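You operate a simulated robot arm through the tools that you are given. There is no shell and no other tool. Be economical: measure what you need, move in short steps, check, and stop when the job is done.

You run a simulated robot arm. Do the job below in one go: nothing can be reset, and whatever is moved stays where it is left.

TASK
Test the relay in the socket at its printed volts: good to the green tray, bad to the red.
Fine: the trays beside the tester; switch off before it comes out.

It is judged by the outcome, as a careful person would: the job done as asked, and still so three seconds after it is handed in. It fails if anything else is knocked over, pushed out of place, dropped, spilled or broken.

THE ROBOT
A 7-joint arm with a two-finger parallel gripper, fixed in place. Base frame: the origin is at the foot of the arm, x ahead of it, y to its left, z up. Lengths are in m, angles in degrees, forces in N, time in s.
With the tool pointing down near the work surface it reaches from about 0.28 to 0.68 m from the base axis. Its first joint turns from -66.0 to 66.0 degrees. Payload 1.57 kg.
Tool frame: the origin (TCP) lies between the finger pads and is the grasp point; the fingertips stand 0.03 m ahead of it; z points along the fingers, y is the line along which they close. The gripper opens to 0.11 m. The fingers are 0.024 m wide and 0.012 m thick; the gripper's body (0.048 by 0.112 m) begins 0.078 m behind the TCP.
Orientation is told as [roll, pitch, yaw] about the base's x, y, z axes, in that order, counted from this pose: with the fingers straight down and closing along the base's y, the tool's x points along the base's -x, its y along +y and its z along -z.

THE INTERFACE
- The arm moves only by the tool arm_command. Its argument "motion" is a list that holds one entry, the list of rows, each a list of 7 numbers: the gripper command, from -1 (shut) to 1 (fully open), values between in proportion, then the shift along the base's x, y, z in units of 200 mm (1.0 is 200 mm), then the turn, a rotation vector about the base's x, y, z in units of 180 degrees (1.0 is 180 degrees). In form: [[[fingers, tx, ty, tz, wx, wy, wz], ...]]. A call has 1 to 8 rows; each row is the pose to reach, as a shift and turn from the pose commanded when the call began. A call with a number of a shift or a turn outside -1 to 1 is refused whole. Each row takes 0.2 s and may step no farther than 0.05 m and 8.6 degrees from the row before; otherwise, or with a gripper value out of range, the whole call is refused. A pose out of reach is approached as far as the arm can. The call stops where the force on the tool passes 40 N (or 10 N more than at its start, if that is more) or the arm is blocked; 0.2 s more then pass. The fingers move at their own pace (about 0.108 m/s each) and stop on an object; they squeeze with about 43 N. The grip force told is the motor's: it shows also when the fingers shut on nothing. Time passes only in rows, and 0.2 s behind the last, so rows that repeat a pose let the fingers close. The reply holds the time, the measured pose of the TCP, the force on the tool along the base axes, the opening and the grip force, in the units named above and with some noise, with the torque about the TCP (base axes, N m) and any sound that the robot's microphone picked up.
- Cameras (640 x 400 px; columns grow to the right, rows downward): "scene" is fixed at [0.1672, -0.4165, 1.3739]; the picture's right is [0.71, -0.70, 0.00], its down [-0.50, -0.51, -0.70] and it looks along [0.49, 0.50, -0.72] (base axes); focal length 365 px, centre (320, 200). "wrist" rides on the gripper at [0.07, 0.016, -0.141] in the tool frame; the picture's right is [-0.23, 0.97, 0.00], its down [-0.86, -0.20, -0.48] and it looks along [-0.47, -0.11, 0.88] (tool axes); focal length 222 px, centre (320, 200). There is no depth. A picture from a camera that has moved, and an enlarged one, comes with that camera's place and axes in the base frame and with its lens. The place of the scene camera against the robot may be out by one fixed shift of up to 0.025 m in any direction.
- camera(camera): a new picture of that camera. The clock stands still meanwhile.
- enlarge(camera, box): a new picture of the part [left, top, right, bottom] of that camera's present view, enlarged. The clock stands still meanwhile.
- close_job(): hands the job in; it is judged then, once.

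Go step by step. Nothing tells you positions but the pictures and the camera data: compare them with the known pose of the tool, close in by small moves and look again before you grip or let go. The budget is 120 turns and 84 pictures, counting those below and the enlarged ones. Unless the task says otherwise, let go and move clear before handing in, and close with one line.

The tools are called after "Request:" as name(argument=value, ...) on one line, values as JSON. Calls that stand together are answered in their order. arm_command: Moves the arm, as the interface text tells. Its arguments: {"type":"object","properties":{"motion":{"type":"array","items":{"type":"array","items":{"type":"array","items":{"type":"number"}}}}},"required":["motion"]} The other tools are called the same way: camera (camera) takes a picture; enlarge (camera, box) takes an enlarged picture of a part of a camera's view; close_job () hands the job in.

At the start:

```text
time_s: 0.0
ee_pos: [0.3381, -0.0889, 1.1042]
tool_rot: [0.0, 0.0, 0.0]
force: [0.2, -0.6, -0.8]
torque: [-0.01, -0.02, 0.0]
finger_gap: 0.1099
grip_force: 0.1
```

scene: 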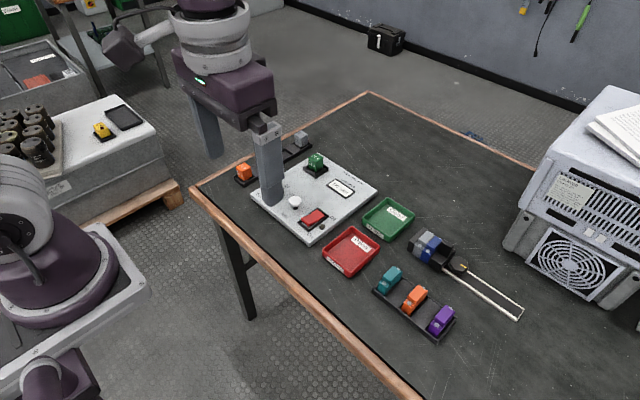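
wrist: 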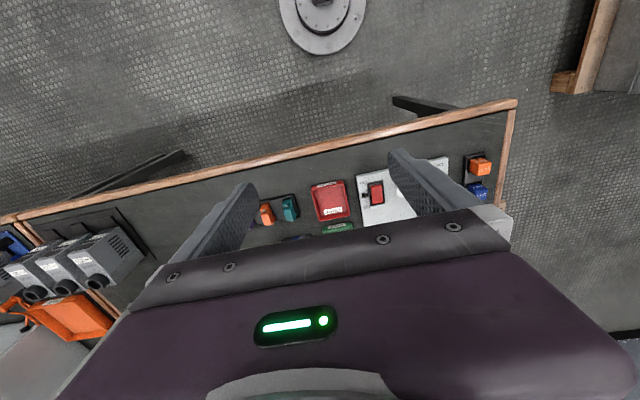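

I see a tester board with a green relay in its socket, a knob, a red switch and a display, with red and green trays beside it. I'll look closer first.

Request:
enlarge(camera="scene", box=[230, 120, 390, 250])

Request:
enlarge(camera="scene", box=[310, 190, 470, 350])

```text
3.08 times, centred on (310, 185) of scene
camera zoom: at [0.1672, -0.4165, 1.3739], right [0.71, -0.7, 0.0], down [-0.5, -0.51, -0.7], along [0.49, 0.5, -0.72], focal length 1122 px, centre (351, 246)
```

zoom: 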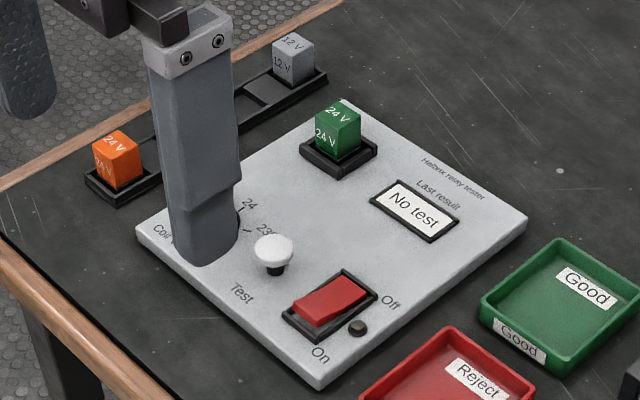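

```text
2.50 times, centred on (390, 270) of scene
camera zoom: at [0.1672, -0.4165, 1.3739], right [0.71, -0.7, 0.0], down [-0.5, -0.51, -0.7], along [0.49, 0.5, -0.72], focal length 912 px, centre (145, 25)
```

zoom: 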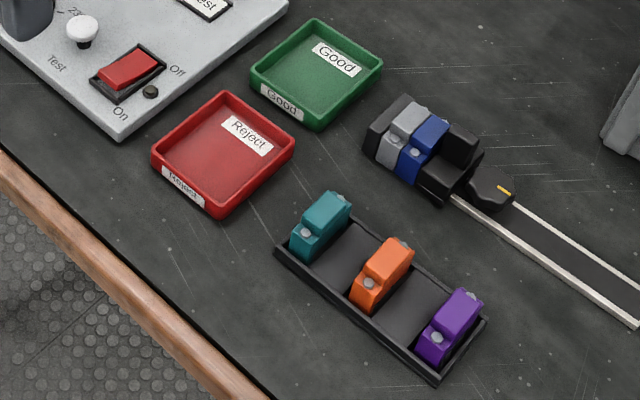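

The relay is printed 24 V; the selector knob is hidden behind a finger. I place the switch at roughly (0.565, 0.01, 0.714). I'll move over the tester to view it from the wrist.

Request:
arm_command(motion=[[[1, 0.08, 0.19, -0.1, 0, 0, 0], [1, 0.16, 0.38, -0.2, 0, 0, 0], [1, 0.24, 0.57, -0.3, 0, 0, 0], [1, 0.32, 0.76, -0.4, 0, 0, 0], [1, 0.4, 0.95, -0.5, 0, 0, 0], [1, 0.4, 0.95, -0.5, 0, 0, 0]]])

Request:
camera(camera="wrist")

Request:
camera(camera="scene")

```text
time_s: 1.4
ee_pos: [0.4203, 0.0996, 1.0036]
tool_rot: [0.0, 0.0, 0.0]
force: [0.0, -0.1, 0.4]
torque: [-0.01, 0.04, 0.01]
finger_gap: 0.1103
grip_force: 0.0
```

```text
79 pictures are left
camera wrist: at [0.3507, 0.117, 1.1447], right [0.23, 0.97, 0.0], down [0.85, -0.2, 0.48], along [0.47, -0.11, -0.88], focal length 222 px, centre (320, 200)
```

wrist: 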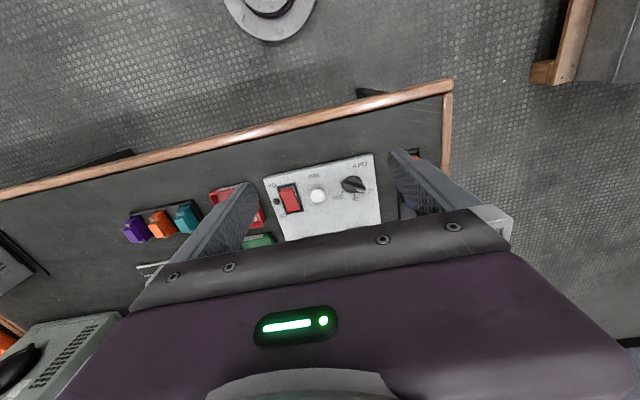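

```text
78 pictures are left
```

scene: 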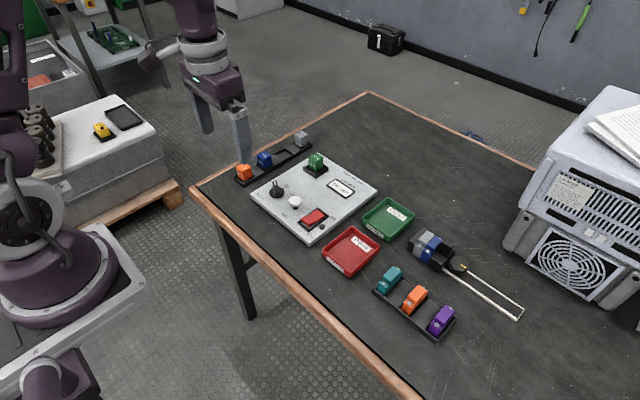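

Request:
enlarge(camera="wrist", box=[250, 140, 400, 250])

Request:
enlarge(camera="scene", box=[240, 145, 390, 245])

```text
3.64 times, centred on (325, 195) of wrist
camera zoom: at [0.3507, 0.117, 1.1447], right [0.23, 0.97, 0.0], down [0.85, -0.2, 0.48], along [0.47, -0.11, -0.88], focal length 808 px, centre (302, 218)
```

zoom: 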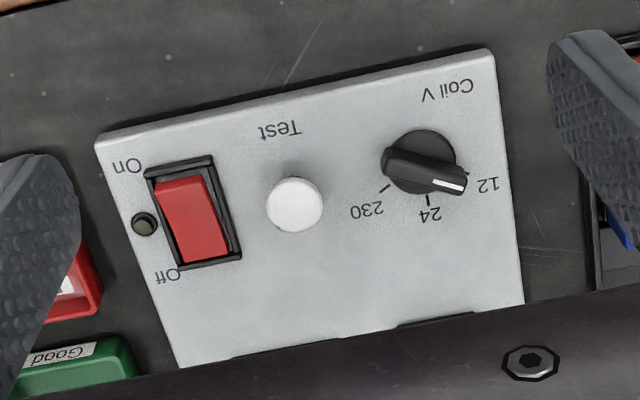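

```text
4.00 times, centred on (315, 195) of scene
camera zoom: at [0.1672, -0.4164, 1.3739], right [0.71, -0.7, 0.0], down [-0.5, -0.51, -0.7], along [0.49, 0.5, -0.72], focal length 1458 px, centre (340, 220)
```

zoom: 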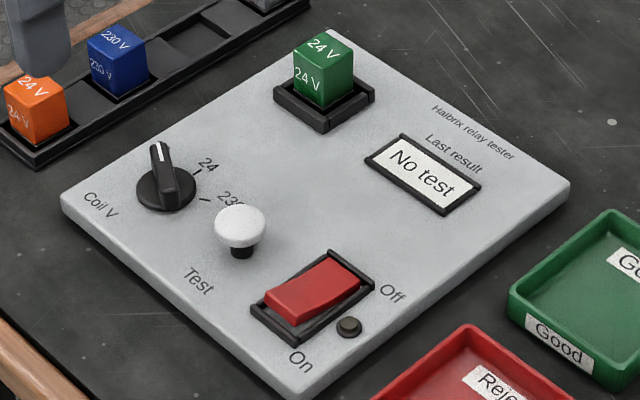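

The selector stands at 12 and must turn about 60° clockwise (seen from above) to 24. The knob is at about (0.555, 0.138, 0.72), so I'll go above it with the fingers yawed 60° to match its handle.

Request:
arm_command(motion=[[[0.1, 0.084, 0.024, -0.12, 0, 0, 0.0417], [0.1, 0.169, 0.048, -0.24, 0, 0, 0.0833], [0.1, 0.253, 0.071, -0.36, 0, 0, 0.125], [0.1, 0.338, 0.095, -0.48, 0, 0, 0.1667], [0.1, 0.422, 0.119, -0.6, 0, 0, 0.2083], [0.1, 0.506, 0.143, -0.7, 0, 0, 0.25], [0.1, 0.59, 0.166, -0.8, 0, 0, 0.2917], [0.1, 0.675, 0.19, -0.9, 0, 0, 0.3333]]])

Request:
camera(camera="wrist")

Request:
enlarge(camera="scene", box=[220, 110, 390, 245])

```text
time_s: 3.2
ee_pos: [0.5528, 0.1357, 0.823]
tool_rot: [0.0, 0.0, 60.0]
force: [-1.4, -0.3, 0.7]
torque: [0.03, -0.03, 0.01]
finger_gap: 0.0606
grip_force: 0.1
```

```text
75 pictures are left
camera wrist: at [0.5045, 0.0856, 0.9636], right [-0.73, 0.68, 0.0], down [0.6, 0.64, 0.48], along [0.33, 0.35, -0.88], focal length 222 px, centre (320, 200)
```

wrist: 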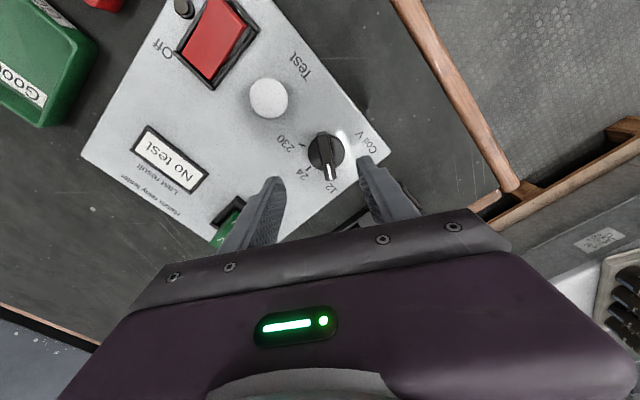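

```text
2.96 times, centred on (305, 178) of scene
camera zoom: at [0.1672, -0.4165, 1.3739], right [0.71, -0.7, 0.0], down [-0.5, -0.51, -0.7], along [0.49, 0.5, -0.72], focal length 1080 px, centre (364, 267)
```

zoom: 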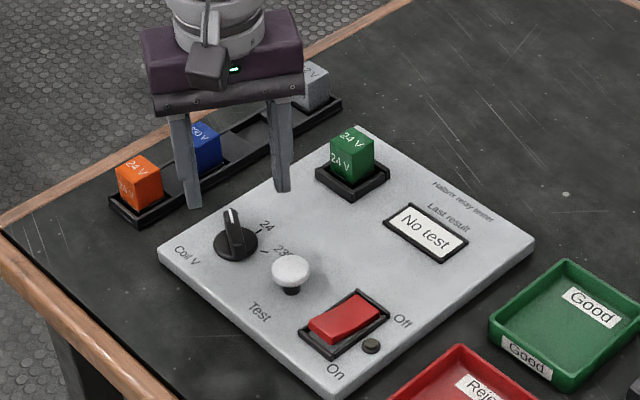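

Knob is near (0.547, 0.139), disc height about 0.73–0.74. I'll centre on it, lower a little and look again.

Request:
arm_command(motion=[[[0.1, -0.025, 0.018, -0.075, 0, 0, 0], [0.1, -0.025, 0.018, -0.125, 0, 0, 0]]])

Request:
enlarge(camera="wrist", box=[240, 100, 400, 220])

Request:
enlarge(camera="scene", box=[240, 130, 340, 220])

```text
time_s: 3.8
ee_pos: [0.5474, 0.1409, 0.7984]
tool_rot: [-0.1, -0.1, 60.0]
force: [0.0, -1.0, 0.0]
torque: [-0.01, 0.03, -0.01]
finger_gap: 0.0604
grip_force: 0.1
```

```text
3.33 times, centred on (320, 160) of wrist
camera zoom: at [0.4992, 0.0897, 0.9394], right [-0.73, 0.68, 0.0], down [0.6, 0.64, 0.48], along [0.33, 0.35, -0.88], focal length 740 px, centre (320, 333)
```

zoom: 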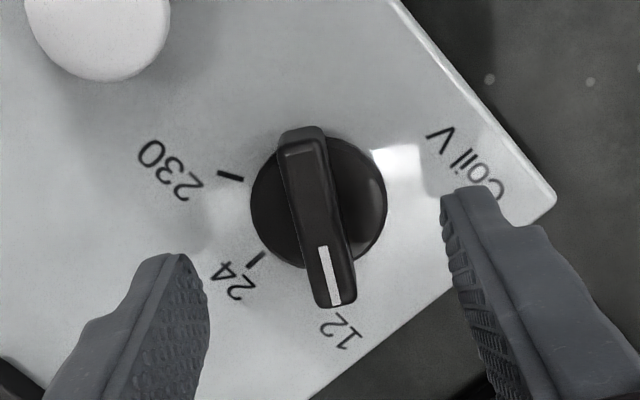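

```text
4.44 times, centred on (290, 175) of scene
camera zoom: at [0.1672, -0.4165, 1.3739], right [0.71, -0.7, 0.0], down [-0.5, -0.51, -0.7], along [0.49, 0.5, -0.72], focal length 1620 px, centre (453, 311)
```

zoom: 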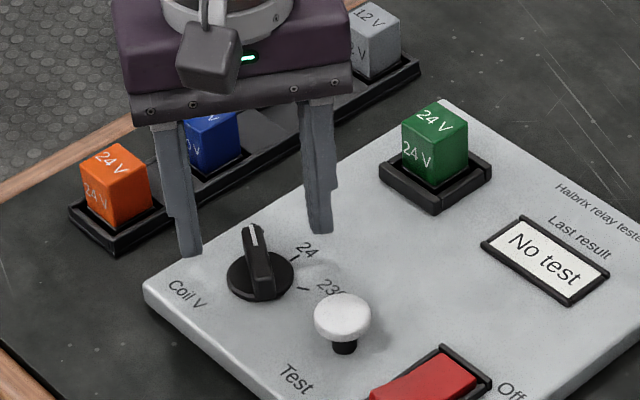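

The knob is laterally centred between the fingers and the handle is aligned. Lowering further in small steps.

Request:
arm_command(motion=[[[0.1, 0, 0, -0.06, 0, 0, 0], [0.1, 0, 0, -0.12, 0, 0, 0]]])

Request:
enlarge(camera="wrist", box=[240, 100, 400, 220])

Request:
enlarge(camera="scene", box=[240, 130, 340, 220])

```text
time_s: 4.4
ee_pos: [0.5478, 0.1418, 0.7732]
tool_rot: [0.0, -0.1, 60.0]
force: [-0.4, -0.8, -0.9]
torque: [0.0, 0.05, -0.01]
finger_gap: 0.0605
grip_force: 0.0
```

```text
3.33 times, centred on (320, 160) of wrist
camera zoom: at [0.4991, 0.0891, 0.9145], right [-0.73, 0.68, 0.0], down [0.6, 0.64, 0.48], along [0.33, 0.35, -0.88], focal length 740 px, centre (320, 333)
```

zoom: 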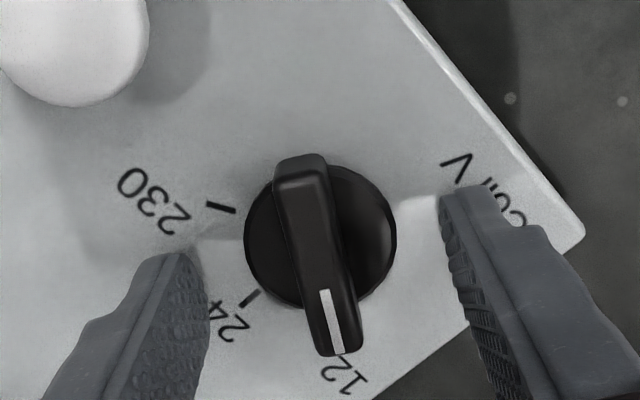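

```text
4.44 times, centred on (290, 175) of scene
camera zoom: at [0.1672, -0.4165, 1.3739], right [0.71, -0.7, 0.0], down [-0.5, -0.51, -0.7], along [0.49, 0.5, -0.72], focal length 1620 px, centre (453, 311)
```

zoom: 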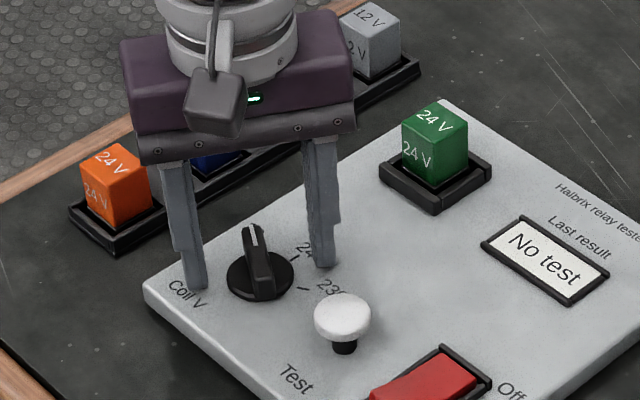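

On axis; disc top about 0.728, so tips to 0.734 and close on the handle.

Request:
arm_command(motion=[[[0.1, 0, 0, -0.045, 0, 0, 0], [-1, 0, 0, -0.045, 0, 0, 0], [-1, 0, 0, -0.045, 0, 0, 0], [-1, 0, 0, -0.045, 0, 0, 0]]])

Request:
enlarge(camera="wrist", box=[240, 100, 400, 220])

```text
time_s: 4.8
ee_pos: [0.548, 0.1434, 0.7703]
tool_rot: [-0.1, -0.1, 60.0]
force: [-13.5, 7.2, 17.8]
torque: [0.58, 0.56, -0.16]
finger_gap: 0.0376
grip_force: 10.8
stopped in row 2: the force on the tool passed its limit at 62 N (the readings are from after the stop); the commanded pose is now the measured one
```

```text
3.33 times, centred on (320, 160) of wrist
camera zoom: at [0.499, 0.091, 0.911], right [-0.73, 0.68, 0.0], down [0.6, 0.64, 0.48], along [0.33, 0.35, -0.88], focal length 740 px, centre (320, 333)
```

zoom: 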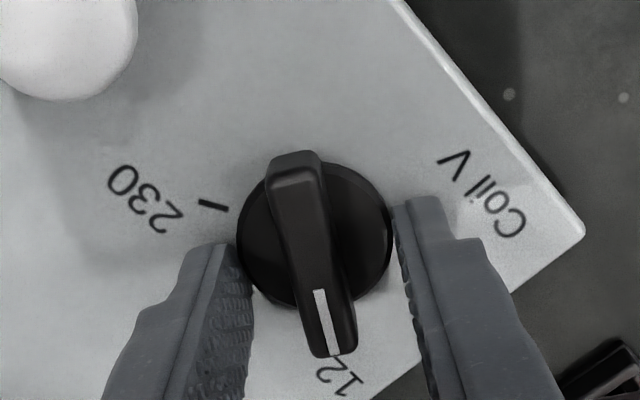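

The tips met the disc/board at tip height ~0.740, so the disc is higher than I took it to be. I'll open, rise 15 mm, shift back about 6 mm along the handle and look.

Request:
arm_command(motion=[[[0.1, 0, 0, 0, 0, 0, 0], [0.1, 0, 0, 0.01, 0, 0, 0], [0.1, -0.017, -0.026, 0.08, 0, 0, 0], [0.1, -0.017, -0.026, 0.08, 0, 0, 0]]])

Request:
enlarge(camera="wrist", box=[240, 100, 400, 220])

Request:
enlarge(camera="scene", box=[240, 130, 340, 220])

```text
time_s: 5.8
ee_pos: [0.5456, 0.1342, 0.787]
tool_rot: [-0.1, 0.0, 60.0]
force: [-0.2, -0.4, 0.1]
torque: [0.0, -0.01, 0.02]
finger_gap: 0.0606
grip_force: 0.0
```

```text
3.33 times, centred on (320, 160) of wrist
camera zoom: at [0.497, 0.0836, 0.9272], right [-0.73, 0.68, 0.0], down [0.6, 0.64, 0.48], along [0.33, 0.35, -0.88], focal length 740 px, centre (320, 333)
```

zoom: 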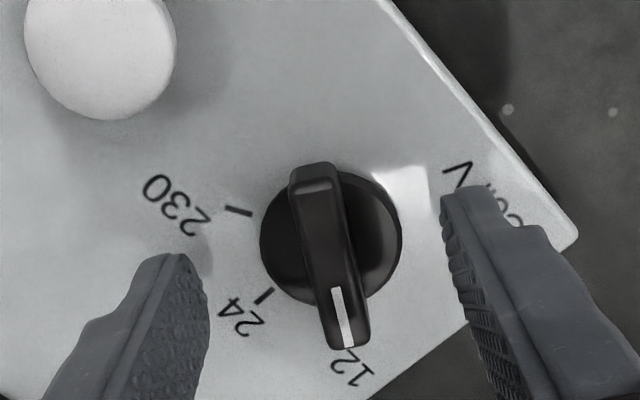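

```text
4.44 times, centred on (290, 175) of scene
camera zoom: at [0.1672, -0.4165, 1.3739], right [0.71, -0.7, 0.0], down [-0.5, -0.51, -0.7], along [0.49, 0.5, -0.72], focal length 1620 px, centre (453, 311)
```

zoom: 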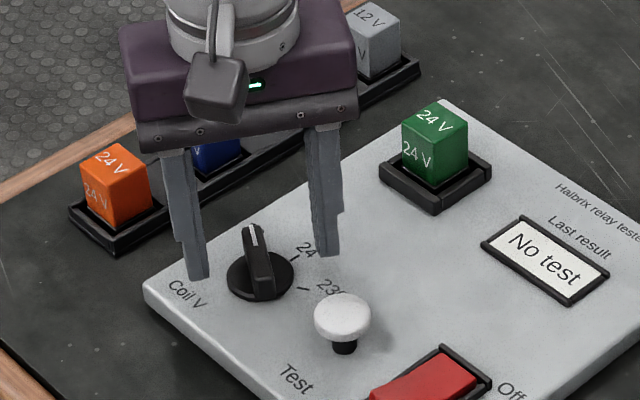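

Disc top is about 0.743 with the tool now nearly on axis; I'll correct 3 mm sideways, set the tips at ~0.748 and close on the handle.

Request:
arm_command(motion=[[[0.1, -0.01, 0.01, -0.042, 0, 0, 0], [-0.3, -0.01, 0.01, -0.042, 0, 0, 0], [-1, -0.01, 0.01, -0.042, 0, 0, 0], [-1, -0.01, 0.01, -0.042, 0, 0, 0], [-1, -0.01, 0.01, -0.042, 0, 0, 0]]])

Request:
enlarge(camera="wrist", box=[240, 100, 400, 220])

```text
time_s: 7.0
ee_pos: [0.5443, 0.1376, 0.7758]
tool_rot: [-0.2, 0.1, 60.0]
force: [4.9, -1.8, -1.7]
torque: [-0.2, 0.27, -0.01]
finger_gap: 0.0121
grip_force: 29.4
```

```text
3.33 times, centred on (320, 160) of wrist
camera zoom: at [0.4952, 0.0858, 0.9181], right [-0.73, 0.68, 0.0], down [0.6, 0.64, 0.48], along [0.33, 0.35, -0.88], focal length 740 px, centre (320, 333)
```

zoom: 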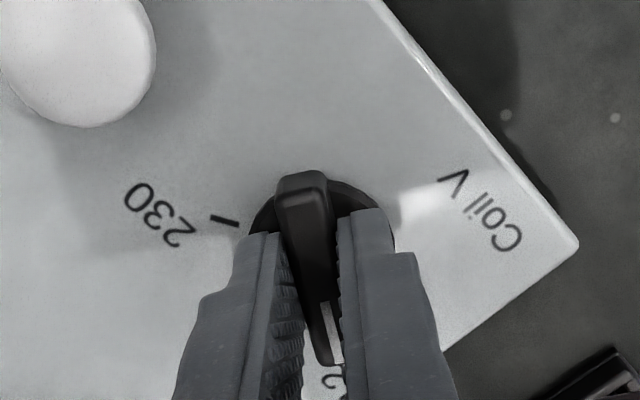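

Handle is gripped (12 mm). Turning it −60° to 24.

Request:
arm_command(motion=[[[-1, 0, 0, 0, 0, 0, -0.0417], [-1, 0, 0, 0, 0, 0, -0.0833], [-1, 0, 0, 0, 0, 0, -0.125], [-1, 0, 0, 0, 0, 0, -0.1667], [-1, 0, 0, 0, 0, 0, -0.2083], [-1, 0, 0, 0, 0, 0, -0.25], [-1, 0, 0, 0, 0, 0, -0.2917], [-1, 0, 0, 0, 0, 0, -0.3333]]])

Request:
enlarge(camera="wrist", box=[240, 100, 400, 220])

Request:
enlarge(camera="scene", box=[240, 130, 340, 220])

```text
time_s: 8.8
ee_pos: [0.5447, 0.139, 0.7788]
tool_rot: [-0.2, 0.0, -0.1]
force: [3.4, 3.5, 1.9]
torque: [0.33, 0.24, 0.01]
finger_gap: 0.012
grip_force: 29.3
```

```text
3.33 times, centred on (320, 160) of wrist
camera zoom: at [0.4746, 0.1552, 0.9182], right [0.23, 0.97, 0.0], down [0.85, -0.2, 0.48], along [0.47, -0.11, -0.88], focal length 740 px, centre (320, 333)
```

zoom: 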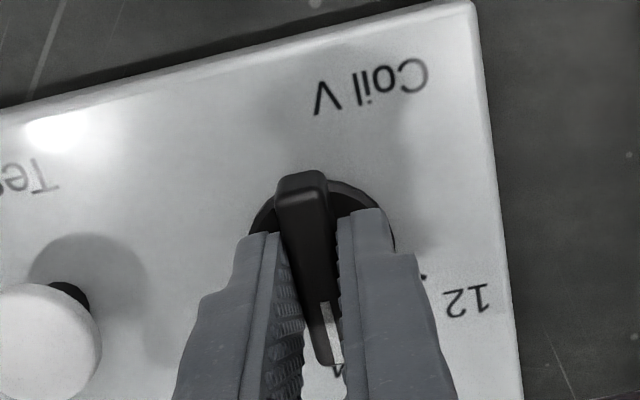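

```text
4.44 times, centred on (290, 175) of scene
camera zoom: at [0.1672, -0.4164, 1.3739], right [0.71, -0.7, 0.0], down [-0.5, -0.51, -0.7], along [0.49, 0.5, -0.72], focal length 1620 px, centre (453, 311)
```

zoom: 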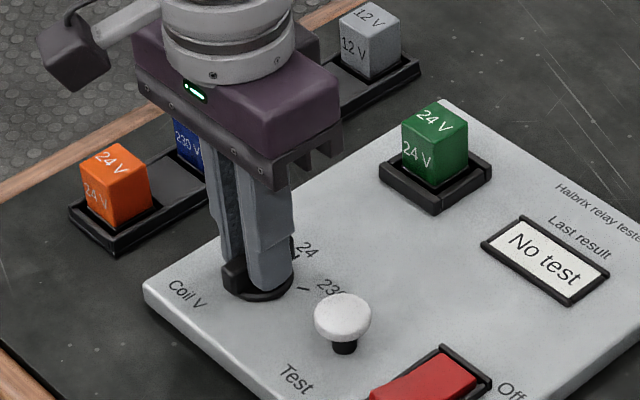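

The handle turned with the fingers. I'll release gently, rise and check the pointer.

Request:
arm_command(motion=[[[-0.2, 0, 0, 0, 0, 0, 0], [-0.2, 0, 0, 0, 0, 0, 0], [-0.2, 0, 0, 0.15, 0, 0, 0], [-0.2, 0, 0, 0.35, 0, 0, 0], [-0.2, 0, -0.1, 0.5, 0, 0, 0], [-0.2, -0.1, -0.3, 0.6, 0, 0, 0], [-0.2, -0.1, -0.3, 0.6, 0, 0, 0]]])

Request:
enlarge(camera="wrist", box=[200, 80, 440, 230])

Request:
enlarge(camera="scene", box=[240, 145, 390, 245])

```text
time_s: 10.4
ee_pos: [0.5227, 0.077, 0.8964]
tool_rot: [-0.2, 0.0, 0.0]
force: [-0.5, 0.7, 0.7]
torque: [-0.01, 0.03, -0.04]
finger_gap: 0.044
grip_force: 0.1
```

```text
2.67 times, centred on (320, 155) of wrist
camera zoom: at [0.4534, 0.0943, 1.037], right [0.23, 0.97, 0.0], down [0.86, -0.2, 0.48], along [0.47, -0.11, -0.88], focal length 592 px, centre (320, 320)
```

zoom: 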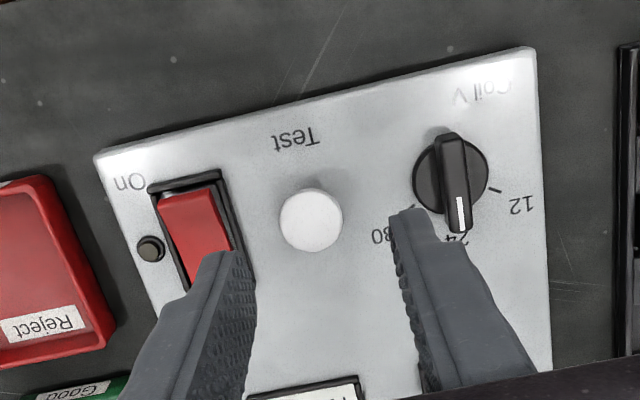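

```text
4.00 times, centred on (315, 195) of scene
camera zoom: at [0.1671, -0.4165, 1.3739], right [0.71, -0.7, 0.0], down [-0.5, -0.51, -0.7], along [0.49, 0.5, -0.72], focal length 1458 px, centre (340, 220)
```

zoom: 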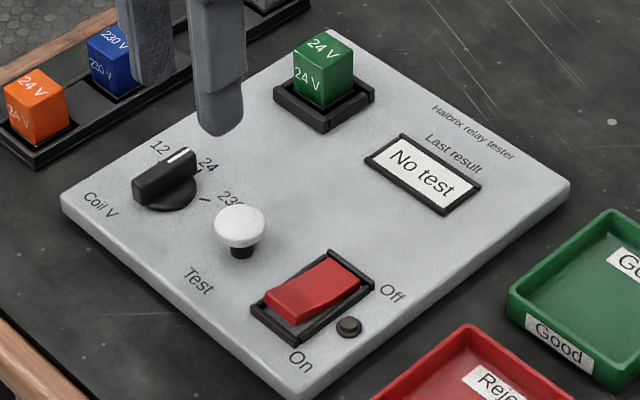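

Knob now points at 24. Next, switch on: the On end of the rocker (toward the robot) is raised at about (0.525, 0.01). I'll close the fingers and hover over it.

Request:
arm_command(motion=[[[-1, 0.025, -0.17, 0, 0, 0, 0], [-1, 0.05, -0.34, 0, 0, 0, 0], [-1, 0.05, -0.34, -0.14, 0, 0, 0], [-1, 0.05, -0.34, -0.28, 0, 0, 0], [-1, 0.05, -0.34, -0.28, 0, 0, 0]]])

Request:
enlarge(camera="wrist", box=[200, 80, 440, 230])

Request:
enlarge(camera="scene", box=[270, 160, 370, 250])

```text
time_s: 11.6
ee_pos: [0.5354, 0.0104, 0.8392]
tool_rot: [-0.2, 0.0, 0.1]
force: [-0.1, 0.0, 0.6]
torque: [0.0, 0.02, 0.0]
finger_gap: 0.0002
grip_force: 21.0
```

```text
2.67 times, centred on (320, 155) of wrist
camera zoom: at [0.4651, 0.0275, 0.981], right [0.23, 0.97, 0.0], down [0.86, -0.2, 0.48], along [0.47, -0.11, -0.88], focal length 592 px, centre (320, 320)
```

zoom: 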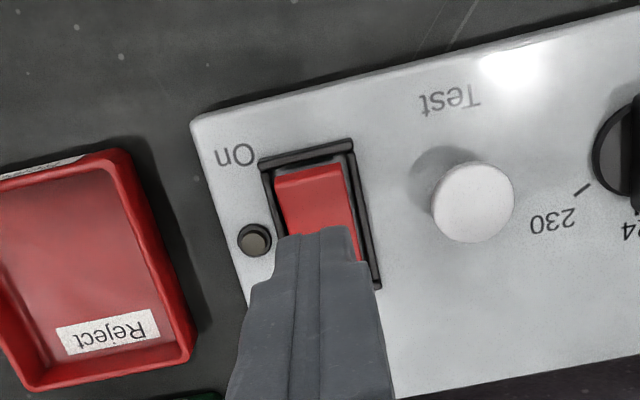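

```text
4.44 times, centred on (320, 205) of scene
camera zoom: at [0.1672, -0.4165, 1.3739], right [0.71, -0.7, 0.0], down [-0.5, -0.51, -0.7], along [0.49, 0.5, -0.72], focal length 1620 px, centre (320, 178)
```

zoom: 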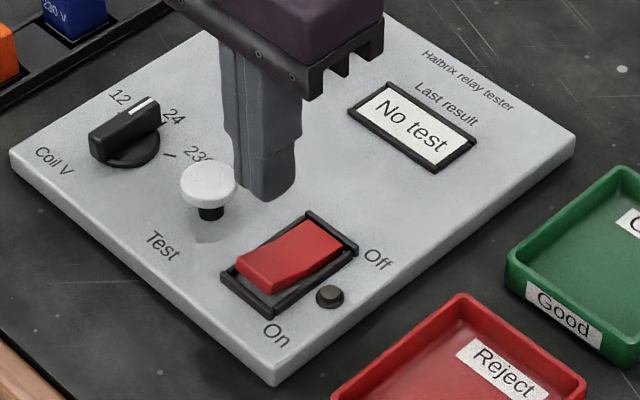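

Aligned over the On half. Pressing down in small steps.

Request:
arm_command(motion=[[[-1, 0, 0, -0.1, 0, 0, 0], [-1, 0, 0, -0.2, 0, 0, 0], [-1, 0, 0, -0.23, 0, 0, 0], [-1, 0, 0, -0.25, 0, 0, 0], [-1, 0, 0, -0.27, 0, 0, 0], [-1, 0, 0, -0.285, 0, 0, 0], [-1, 0, 0, -0.3, 0, 0, 0]]])

Request:
enlarge(camera="scene", box=[270, 160, 370, 250])

```text
time_s: 13.2
ee_pos: [0.5352, 0.0093, 0.7824]
tool_rot: [-0.2, 0.1, -0.1]
force: [-9.2, 2.7, 27.4]
torque: [0.11, -0.08, 0.02]
finger_gap: 0.0003
grip_force: 21.2
```

```text
4.44 times, centred on (320, 205) of scene
camera zoom: at [0.1665, -0.4164, 1.374], right [0.71, -0.7, 0.0], down [-0.5, -0.51, -0.7], along [0.49, 0.5, -0.72], focal length 1620 px, centre (320, 178)
```

zoom: 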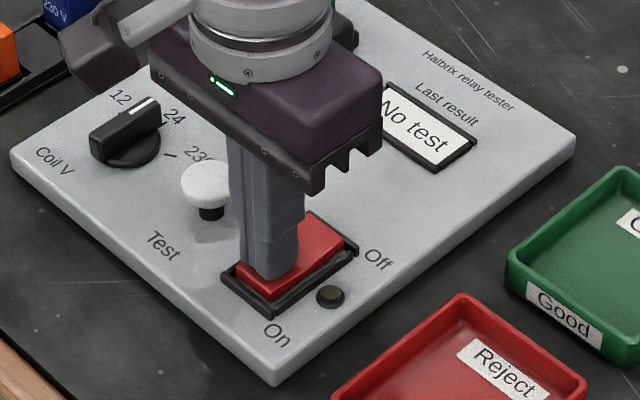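

Contact at 27 N but not yet toggled; pressing a bit more.

Request:
arm_command(motion=[[[-1, 0, 0, -0.01, 0, 0, 0], [-1, 0, 0, -0.02, 0, 0, 0], [-1, 0, 0, -0.03, 0, 0, 0]]])

Request:
enlarge(camera="scene", box=[270, 160, 370, 250])

```text
time_s: 13.5
ee_pos: [0.5341, 0.0092, 0.7834]
tool_rot: [-0.3, 0.0, 0.0]
force: [-7.4, 0.6, 15.7]
torque: [0.1, 0.02, 0.04]
finger_gap: 0.0
grip_force: 21.2
stopped in row 1: the force on the tool passed its limit at 47 N (the readings are from after the stop); the commanded pose is now the measured one
```

```text
4.44 times, centred on (320, 205) of scene
camera zoom: at [0.1668, -0.4165, 1.3739], right [0.71, -0.7, 0.0], down [-0.5, -0.51, -0.7], along [0.49, 0.5, -0.72], focal length 1620 px, centre (320, 178)
```

zoom: 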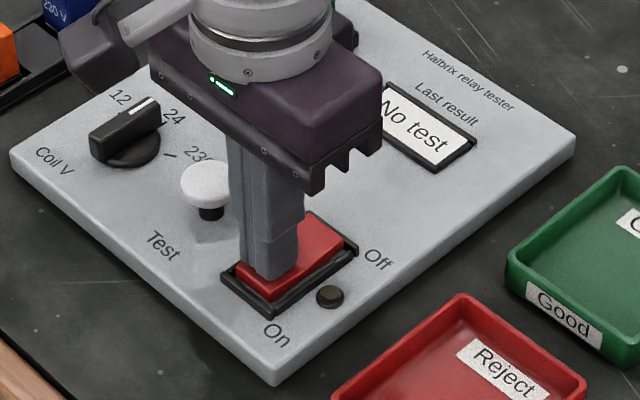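

It's unclear whether the rocker has flipped; I'll lift and look.

Request:
arm_command(motion=[[[-1, 0, 0, 0.05, 0, 0, 0], [-1, 0, 0, 0.25, 0, 0, 0], [-1, 0, 0, 0.35, 0, 0, 0]]])

Request:
enlarge(camera="scene", box=[270, 160, 370, 250])

Request:
enlarge(camera="wrist", box=[200, 80, 440, 230])

```text
time_s: 14.3
ee_pos: [0.5338, 0.0096, 0.8541]
tool_rot: [-0.1, -0.1, 0.0]
force: [-0.1, 0.3, -0.1]
torque: [-0.01, 0.0, -0.01]
finger_gap: 0.0
grip_force: 21.7
```

```text
4.44 times, centred on (320, 205) of scene
camera zoom: at [0.1672, -0.4165, 1.3739], right [0.71, -0.7, 0.0], down [-0.5, -0.51, -0.7], along [0.49, 0.5, -0.72], focal length 1620 px, centre (320, 178)
```

zoom: 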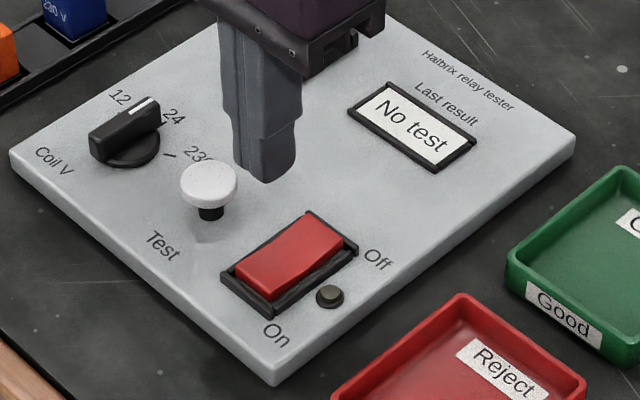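

```text
2.67 times, centred on (320, 155) of wrist
camera zoom: at [0.4647, 0.0269, 0.995], right [0.23, 0.97, 0.0], down [0.86, -0.2, 0.48], along [0.47, -0.11, -0.88], focal length 592 px, centre (320, 320)
```

zoom: 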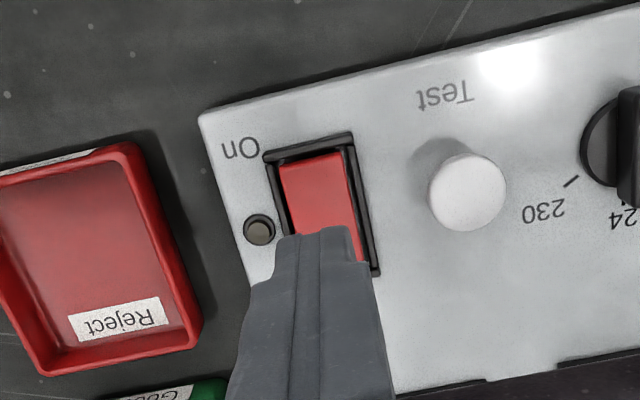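

Request:
enlarge(camera="scene", box=[298, 198, 338, 228])

Request:
enlarge(camera="wrist", box=[280, 120, 350, 180])

```text
13.33 times, centred on (318, 213) of scene
camera zoom: at [0.1672, -0.4165, 1.3739], right [0.71, -0.7, 0.0], down [-0.5, -0.51, -0.7], along [0.49, 0.5, -0.72], focal length 4861 px, centre (347, 27)
```

zoom: 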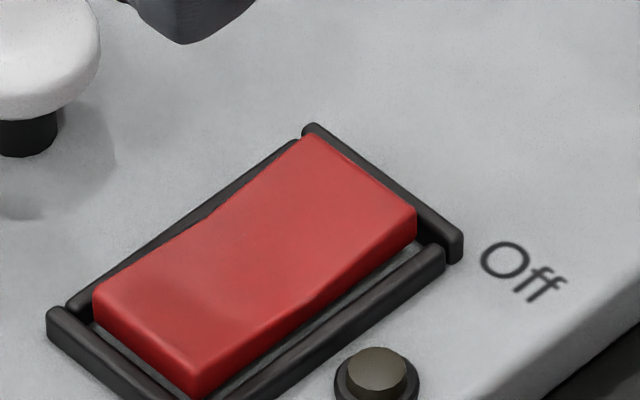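

```text
6.67 times, centred on (315, 150) of wrist
camera zoom: at [0.4647, 0.0269, 0.995], right [0.23, 0.97, 0.0], down [0.86, -0.2, 0.48], along [0.47, -0.11, -0.88], focal length 1481 px, centre (353, 533)
```

zoom: 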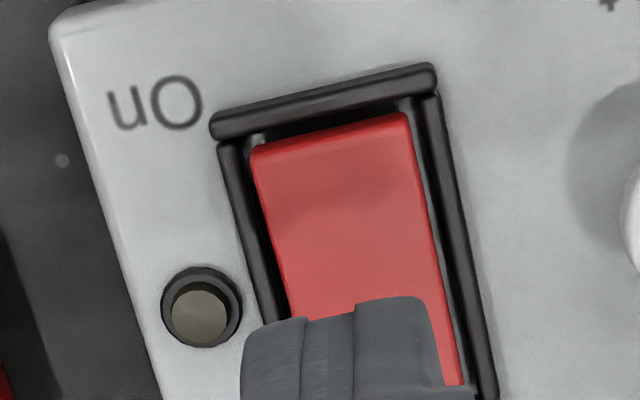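

The rocker has moved only to level: the flat fingertip bears near its pivot. I'll tilt the tool 15° so the outer fingertip edge presses near the On end.

Request:
arm_command(motion=[[[-1, -0.005, 0, 0, 0, -0.0417, 0], [-1, -0.008, 0, -0.1, 0, -0.0833, 0], [-1, -0.008, 0, -0.28, 0, -0.0833, 0], [-1, -0.008, 0, -0.31, 0, -0.0833, 0], [-1, -0.008, 0, -0.33, 0, -0.0833, 0], [-1, -0.008, 0, -0.345, 0, -0.0833, 0], [-1, -0.008, 0, -0.36, 0, -0.0833, 0], [-1, -0.008, 0, -0.375, 0, -0.0833, 0]]])

Request:
enlarge(camera="scene", box=[290, 190, 350, 235])

```text
time_s: 16.0
ee_pos: [0.5346, 0.0106, 0.7804]
tool_rot: [-0.2, -15.1, 0.1]
force: [-8.8, 0.8, 19.9]
torque: [0.0, 0.36, 0.07]
finger_gap: 0.0
grip_force: 21.0
heard: click
stopped in row 8: the force on the tool passed its limit at 52 N (the readings are from after the stop); the commanded pose is now the measured one
```

```text
8.89 times, centred on (320, 212) of scene
camera zoom: at [0.1667, -0.4165, 1.374], right [0.71, -0.7, 0.0], down [-0.5, -0.51, -0.7], along [0.49, 0.5, -0.72], focal length 3241 px, centre (320, 89)
```

zoom: 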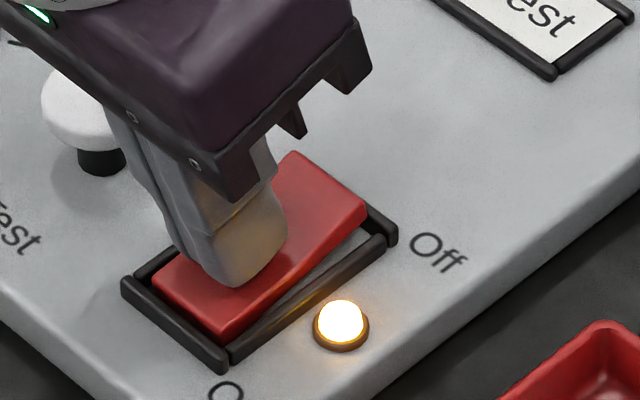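

A click and the lamp is lit: power is on. Now lift, straighten, and hover over the Test button at about (0.544, 0.068).

Request:
arm_command(motion=[[[-1, -0.01, 0, 0.1, 0, 0, 0], [-1, -0.01, 0, 0.25, 0, 0.0417, 0], [-1, 0, 0, 0.35, 0, 0.0833, 0], [-1, 0.03, 0.15, 0.35, 0, 0.0833, 0], [-1, 0.047, 0.287, 0.35, 0, 0.0833, 0], [-1, 0.047, 0.287, 0.25, 0, 0.0833, 0], [-1, 0.047, 0.287, 0.25, 0, 0.0833, 0]]])

Request:
enlarge(camera="wrist", box=[200, 80, 440, 230])

Request:
enlarge(camera="scene", box=[270, 150, 370, 240])

```text
time_s: 17.6
ee_pos: [0.5446, 0.0678, 0.8299]
tool_rot: [-0.2, -0.1, 0.0]
force: [0.3, 1.5, 0.1]
torque: [0.0, 0.0, -0.02]
finger_gap: 0.0002
grip_force: 21.0
```

```text
2.67 times, centred on (320, 155) of wrist
camera zoom: at [0.4736, 0.0843, 0.9714], right [0.23, 0.97, 0.0], down [0.85, -0.2, 0.48], along [0.47, -0.11, -0.88], focal length 592 px, centre (320, 320)
```

zoom: 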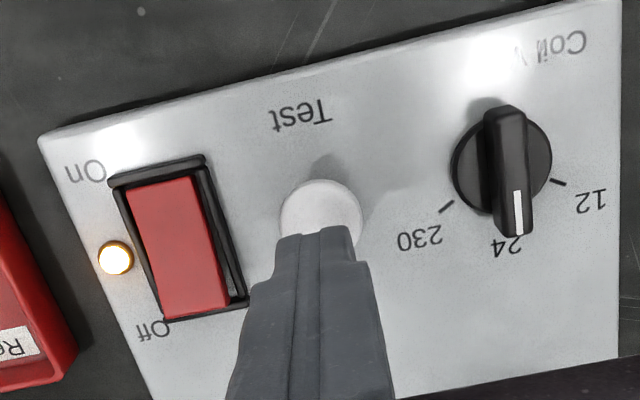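

```text
4.44 times, centred on (320, 195) of scene
camera zoom: at [0.1672, -0.4165, 1.3739], right [0.71, -0.7, 0.0], down [-0.5, -0.51, -0.7], along [0.49, 0.5, -0.72], focal length 1620 px, centre (320, 222)
```

zoom: 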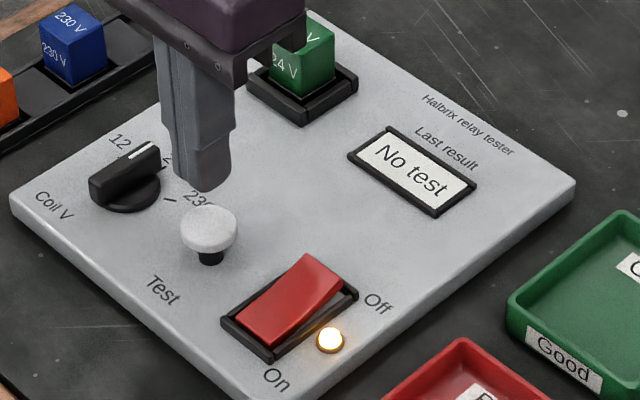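

Centred over the button. Pressing down in small steps and watching the sound.

Request:
arm_command(motion=[[[-1, 0, 0, -0.14, 0, 0, 0], [-1, 0, 0, -0.165, 0, 0, 0], [-1, 0, 0, -0.18, 0, 0, 0], [-1, 0, 0, -0.195, 0, 0, 0], [-1, 0, 0, -0.21, 0, 0, 0], [-1, 0, 0, -0.225, 0, 0, 0], [-1, 0, 0, -0.225, 0, 0, 0]]])

Request:
enlarge(camera="scene", box=[270, 150, 370, 240])

```text
time_s: 19.2
ee_pos: [0.5434, 0.0665, 0.7846]
tool_rot: [-0.2, 0.0, 0.0]
force: [-1.4, -1.4, 3.7]
torque: [-0.03, 0.07, -0.03]
finger_gap: 0.0
grip_force: 21.4
heard: click
```

```text
4.44 times, centred on (320, 195) of scene
camera zoom: at [0.1671, -0.4165, 1.3739], right [0.71, -0.7, 0.0], down [-0.5, -0.51, -0.7], along [0.49, 0.5, -0.72], focal length 1620 px, centre (320, 222)
```

zoom: 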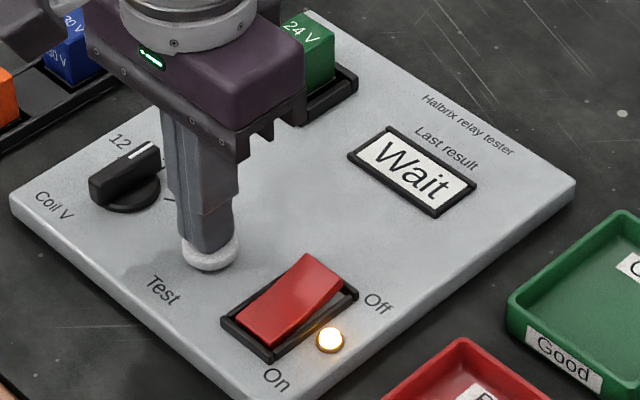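

The display says "Wait"; I'll hold a moment, then rise.

Request:
arm_command(motion=[[[-1, 0, 0, 0, 0, 0, 0], [-1, 0, 0, 0, 0, 0, 0], [-1, 0, 0, 0, 0, 0, 0], [-1, 0, 0, 0, 0, 0, 0], [-1, 0, 0, 0, 0, 0, 0], [-1, 0, 0, 0, 0, 0, 0], [-1, 0, 0, 0, 0, 0, 0], [-1, 0, 0, 0, 0, 0, 0]]])

Request:
enlarge(camera="scene", box=[270, 150, 370, 240])

```text
time_s: 21.0
ee_pos: [0.5439, 0.0673, 0.7857]
tool_rot: [-0.3, -0.2, 0.0]
force: [-0.1, -1.2, 3.7]
torque: [-0.04, 0.08, -0.02]
finger_gap: 0.0
grip_force: 21.9
```

```text
4.44 times, centred on (320, 195) of scene
camera zoom: at [0.1671, -0.4165, 1.3739], right [0.71, -0.7, 0.0], down [-0.5, -0.51, -0.7], along [0.49, 0.5, -0.72], focal length 1620 px, centre (320, 222)
```

zoom: 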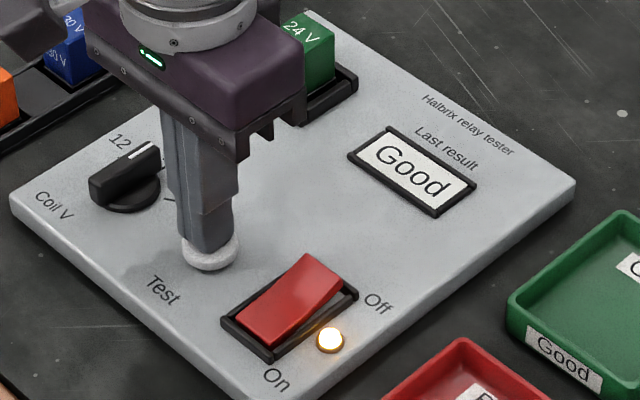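

Result: **Good**. Now switch off: rise, tilt the other way and press the Off end near (0.565, 0.010).

Request:
arm_command(motion=[[[-1, 0, 0, 0.2, 0, 0, 0], [-1, 0, 0, 0.35, 0, 0, 0], [-1, 0.05, -0.15, 0.35, 0, 0.0417, 0], [-1, 0.088, -0.288, 0.35, 0, 0.0833, 0], [-1, 0.088, -0.288, 0.2, 0, 0.0833, 0], [-1, 0.088, -0.288, 0.12, 0, 0.0833, 0], [-1, 0.088, -0.288, 0.12, 0, 0.0833, 0]]])

Request:
enlarge(camera="scene", box=[270, 150, 370, 240])

Request:
enlarge(camera="wrist", box=[200, 80, 440, 230])

```text
time_s: 22.6
ee_pos: [0.5624, 0.0093, 0.809]
tool_rot: [-0.2, 14.9, 0.1]
force: [0.1, 0.9, 0.4]
torque: [-0.02, 0.01, 0.04]
finger_gap: 0.0002
grip_force: 21.2
```

```text
4.44 times, centred on (320, 195) of scene
camera zoom: at [0.1672, -0.4165, 1.3739], right [0.71, -0.7, 0.0], down [-0.5, -0.51, -0.7], along [0.49, 0.5, -0.72], focal length 1620 px, centre (320, 222)
```

zoom: 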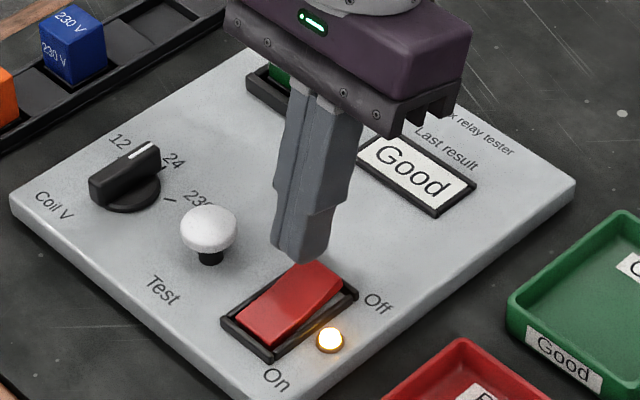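

```text
2.67 times, centred on (320, 155) of wrist
camera zoom: at [0.5311, 0.0264, 0.9636], right [0.22, 0.97, -0.06], down [0.95, -0.2, 0.24], along [0.23, -0.11, -0.97], focal length 592 px, centre (320, 320)
```

zoom: 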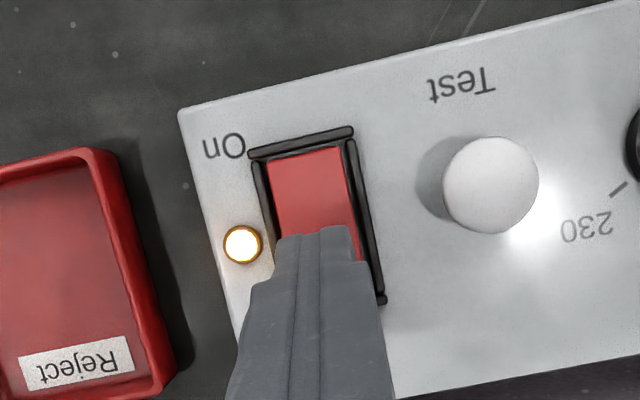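

Positioned over the Off end; pressing.

Request:
arm_command(motion=[[[-1, 0, 0, -0.06, 0, 0, 0], [-1, 0, 0, -0.08, 0, 0, 0], [-1, 0, 0, -0.095, 0, 0, 0], [-1, 0, 0, -0.11, 0, 0, 0], [-1, 0, 0, -0.125, 0, 0, 0], [-1, 0, 0, -0.14, 0, 0, 0], [-1, 0, 0, -0.155, 0, 0, 0]]])

Request:
enlarge(camera="scene", box=[270, 150, 370, 240])

```text
time_s: 24.2
ee_pos: [0.562, 0.0115, 0.7814]
tool_rot: [-0.4, 14.8, 0.0]
force: [-5.0, -1.7, 40.2]
torque: [0.0, -0.03, -0.09]
finger_gap: 0.0002
grip_force: 20.6
heard: click
```

```text
4.44 times, centred on (320, 195) of scene
camera zoom: at [0.1663, -0.4165, 1.374], right [0.71, -0.7, 0.0], down [-0.5, -0.51, -0.7], along [0.49, 0.5, -0.72], focal length 1620 px, centre (320, 222)
```

zoom: 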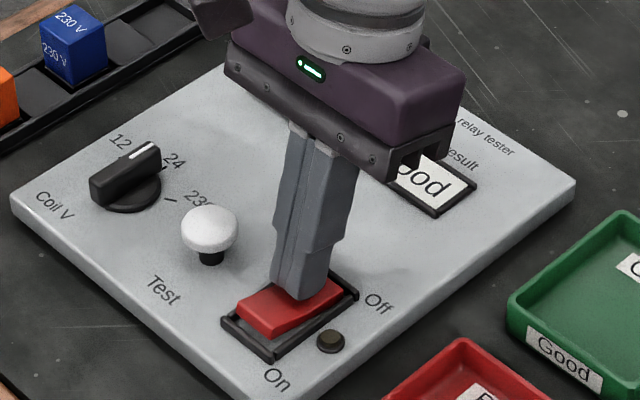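

Click and lamp out: power is off. Rising and moving over toward the relay with the fingers open to look.

Request:
arm_command(motion=[[[-1, 0, 0, 0.15, 0, 0, 0], [-1, 0, 0, 0.35, 0, -0.0417, 0], [-1, 0, 0, 0.55, 0, -0.0833, 0], [0, 0.08, 0.15, 0.6, 0, -0.0833, 0], [0.5, 0.16, 0.3, 0.6, 0, -0.0833, 0], [0.5, 0.24, 0.45, 0.6, 0, -0.0833, 0], [0.5, 0.3, 0.56, 0.6, 0, -0.0833, 0], [0.5, 0.3, 0.56, 0.6, 0, -0.0833, 0]]])

Request:
camera(camera="wrist")

Request:
enlarge(camera="scene", box=[270, 130, 430, 250])

```text
time_s: 26.0
ee_pos: [0.6211, 0.1215, 0.8974]
tool_rot: [-0.2, -0.1, 0.0]
force: [0.1, 0.3, 0.4]
torque: [0.01, 0.01, -0.01]
finger_gap: 0.0826
grip_force: 0.1
```

```text
45 pictures are left
camera wrist: at [0.5512, 0.1391, 1.0383], right [0.23, 0.97, 0.0], down [0.85, -0.2, 0.48], along [0.47, -0.11, -0.88], focal length 222 px, centre (320, 200)
```

wrist: 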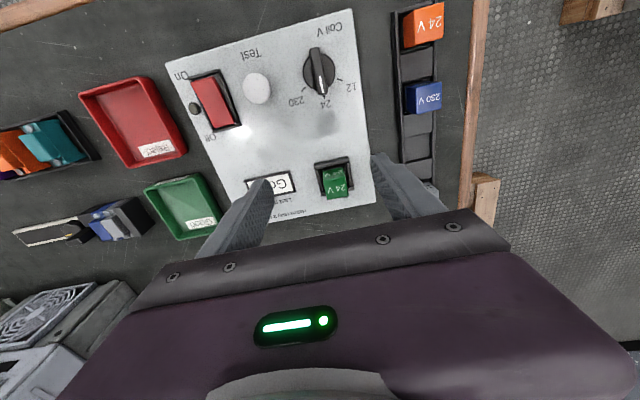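

```text
3.33 times, centred on (350, 190) of scene
camera zoom: at [0.1672, -0.4165, 1.3739], right [0.71, -0.7, 0.0], down [-0.5, -0.51, -0.7], along [0.49, 0.5, -0.72], focal length 1215 px, centre (220, 233)
```

zoom: 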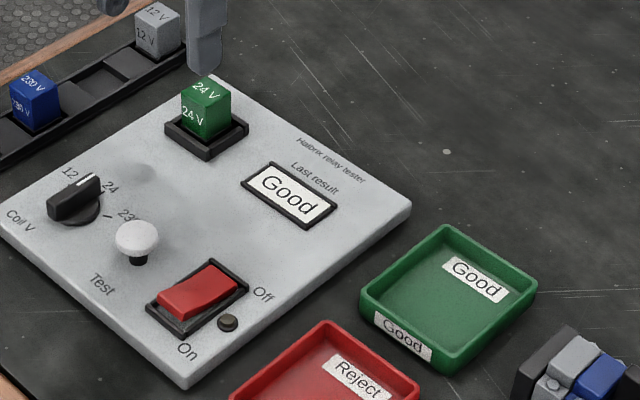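

Relay top is near (0.668, 0.134). I'll move above it and look closely.

Request:
arm_command(motion=[[[0.1, 0.12, 0.03, 0, 0, 0, 0], [0.1, 0.234, 0.06, -0.1, 0, 0, 0], [0.1, 0.234, 0.06, -0.25, 0, 0, 0], [0.1, 0.234, 0.06, -0.25, 0, 0, 0]]])

Request:
enlarge(camera="wrist", box=[220, 90, 420, 220])

Request:
enlarge(camera="scene", box=[270, 120, 370, 200])

```text
time_s: 27.0
ee_pos: [0.6693, 0.135, 0.8489]
tool_rot: [-0.1, -0.1, 0.0]
force: [-0.3, -0.5, 0.0]
torque: [0.0, 0.0, 0.01]
finger_gap: 0.0605
grip_force: 0.0
```

```text
3.08 times, centred on (320, 155) of wrist
camera zoom: at [0.5996, 0.1518, 0.9892], right [0.23, 0.97, 0.0], down [0.85, -0.2, 0.48], along [0.47, -0.11, -0.88], focal length 684 px, centre (320, 338)
```

zoom: 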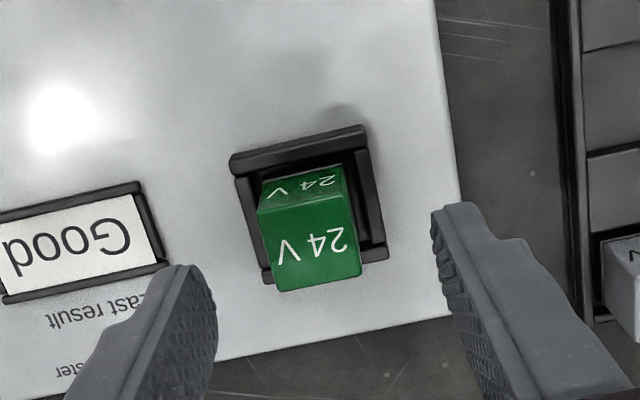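

```text
5.00 times, centred on (320, 160) of scene
camera zoom: at [0.1672, -0.4165, 1.3739], right [0.71, -0.7, 0.0], down [-0.5, -0.51, -0.7], along [0.49, 0.5, -0.72], focal length 1823 px, centre (320, 400)
```

zoom: 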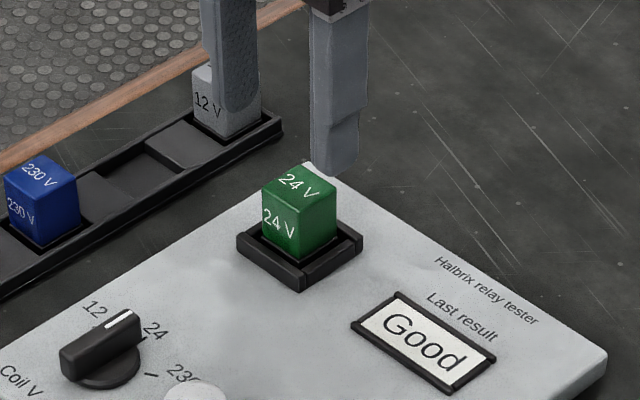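

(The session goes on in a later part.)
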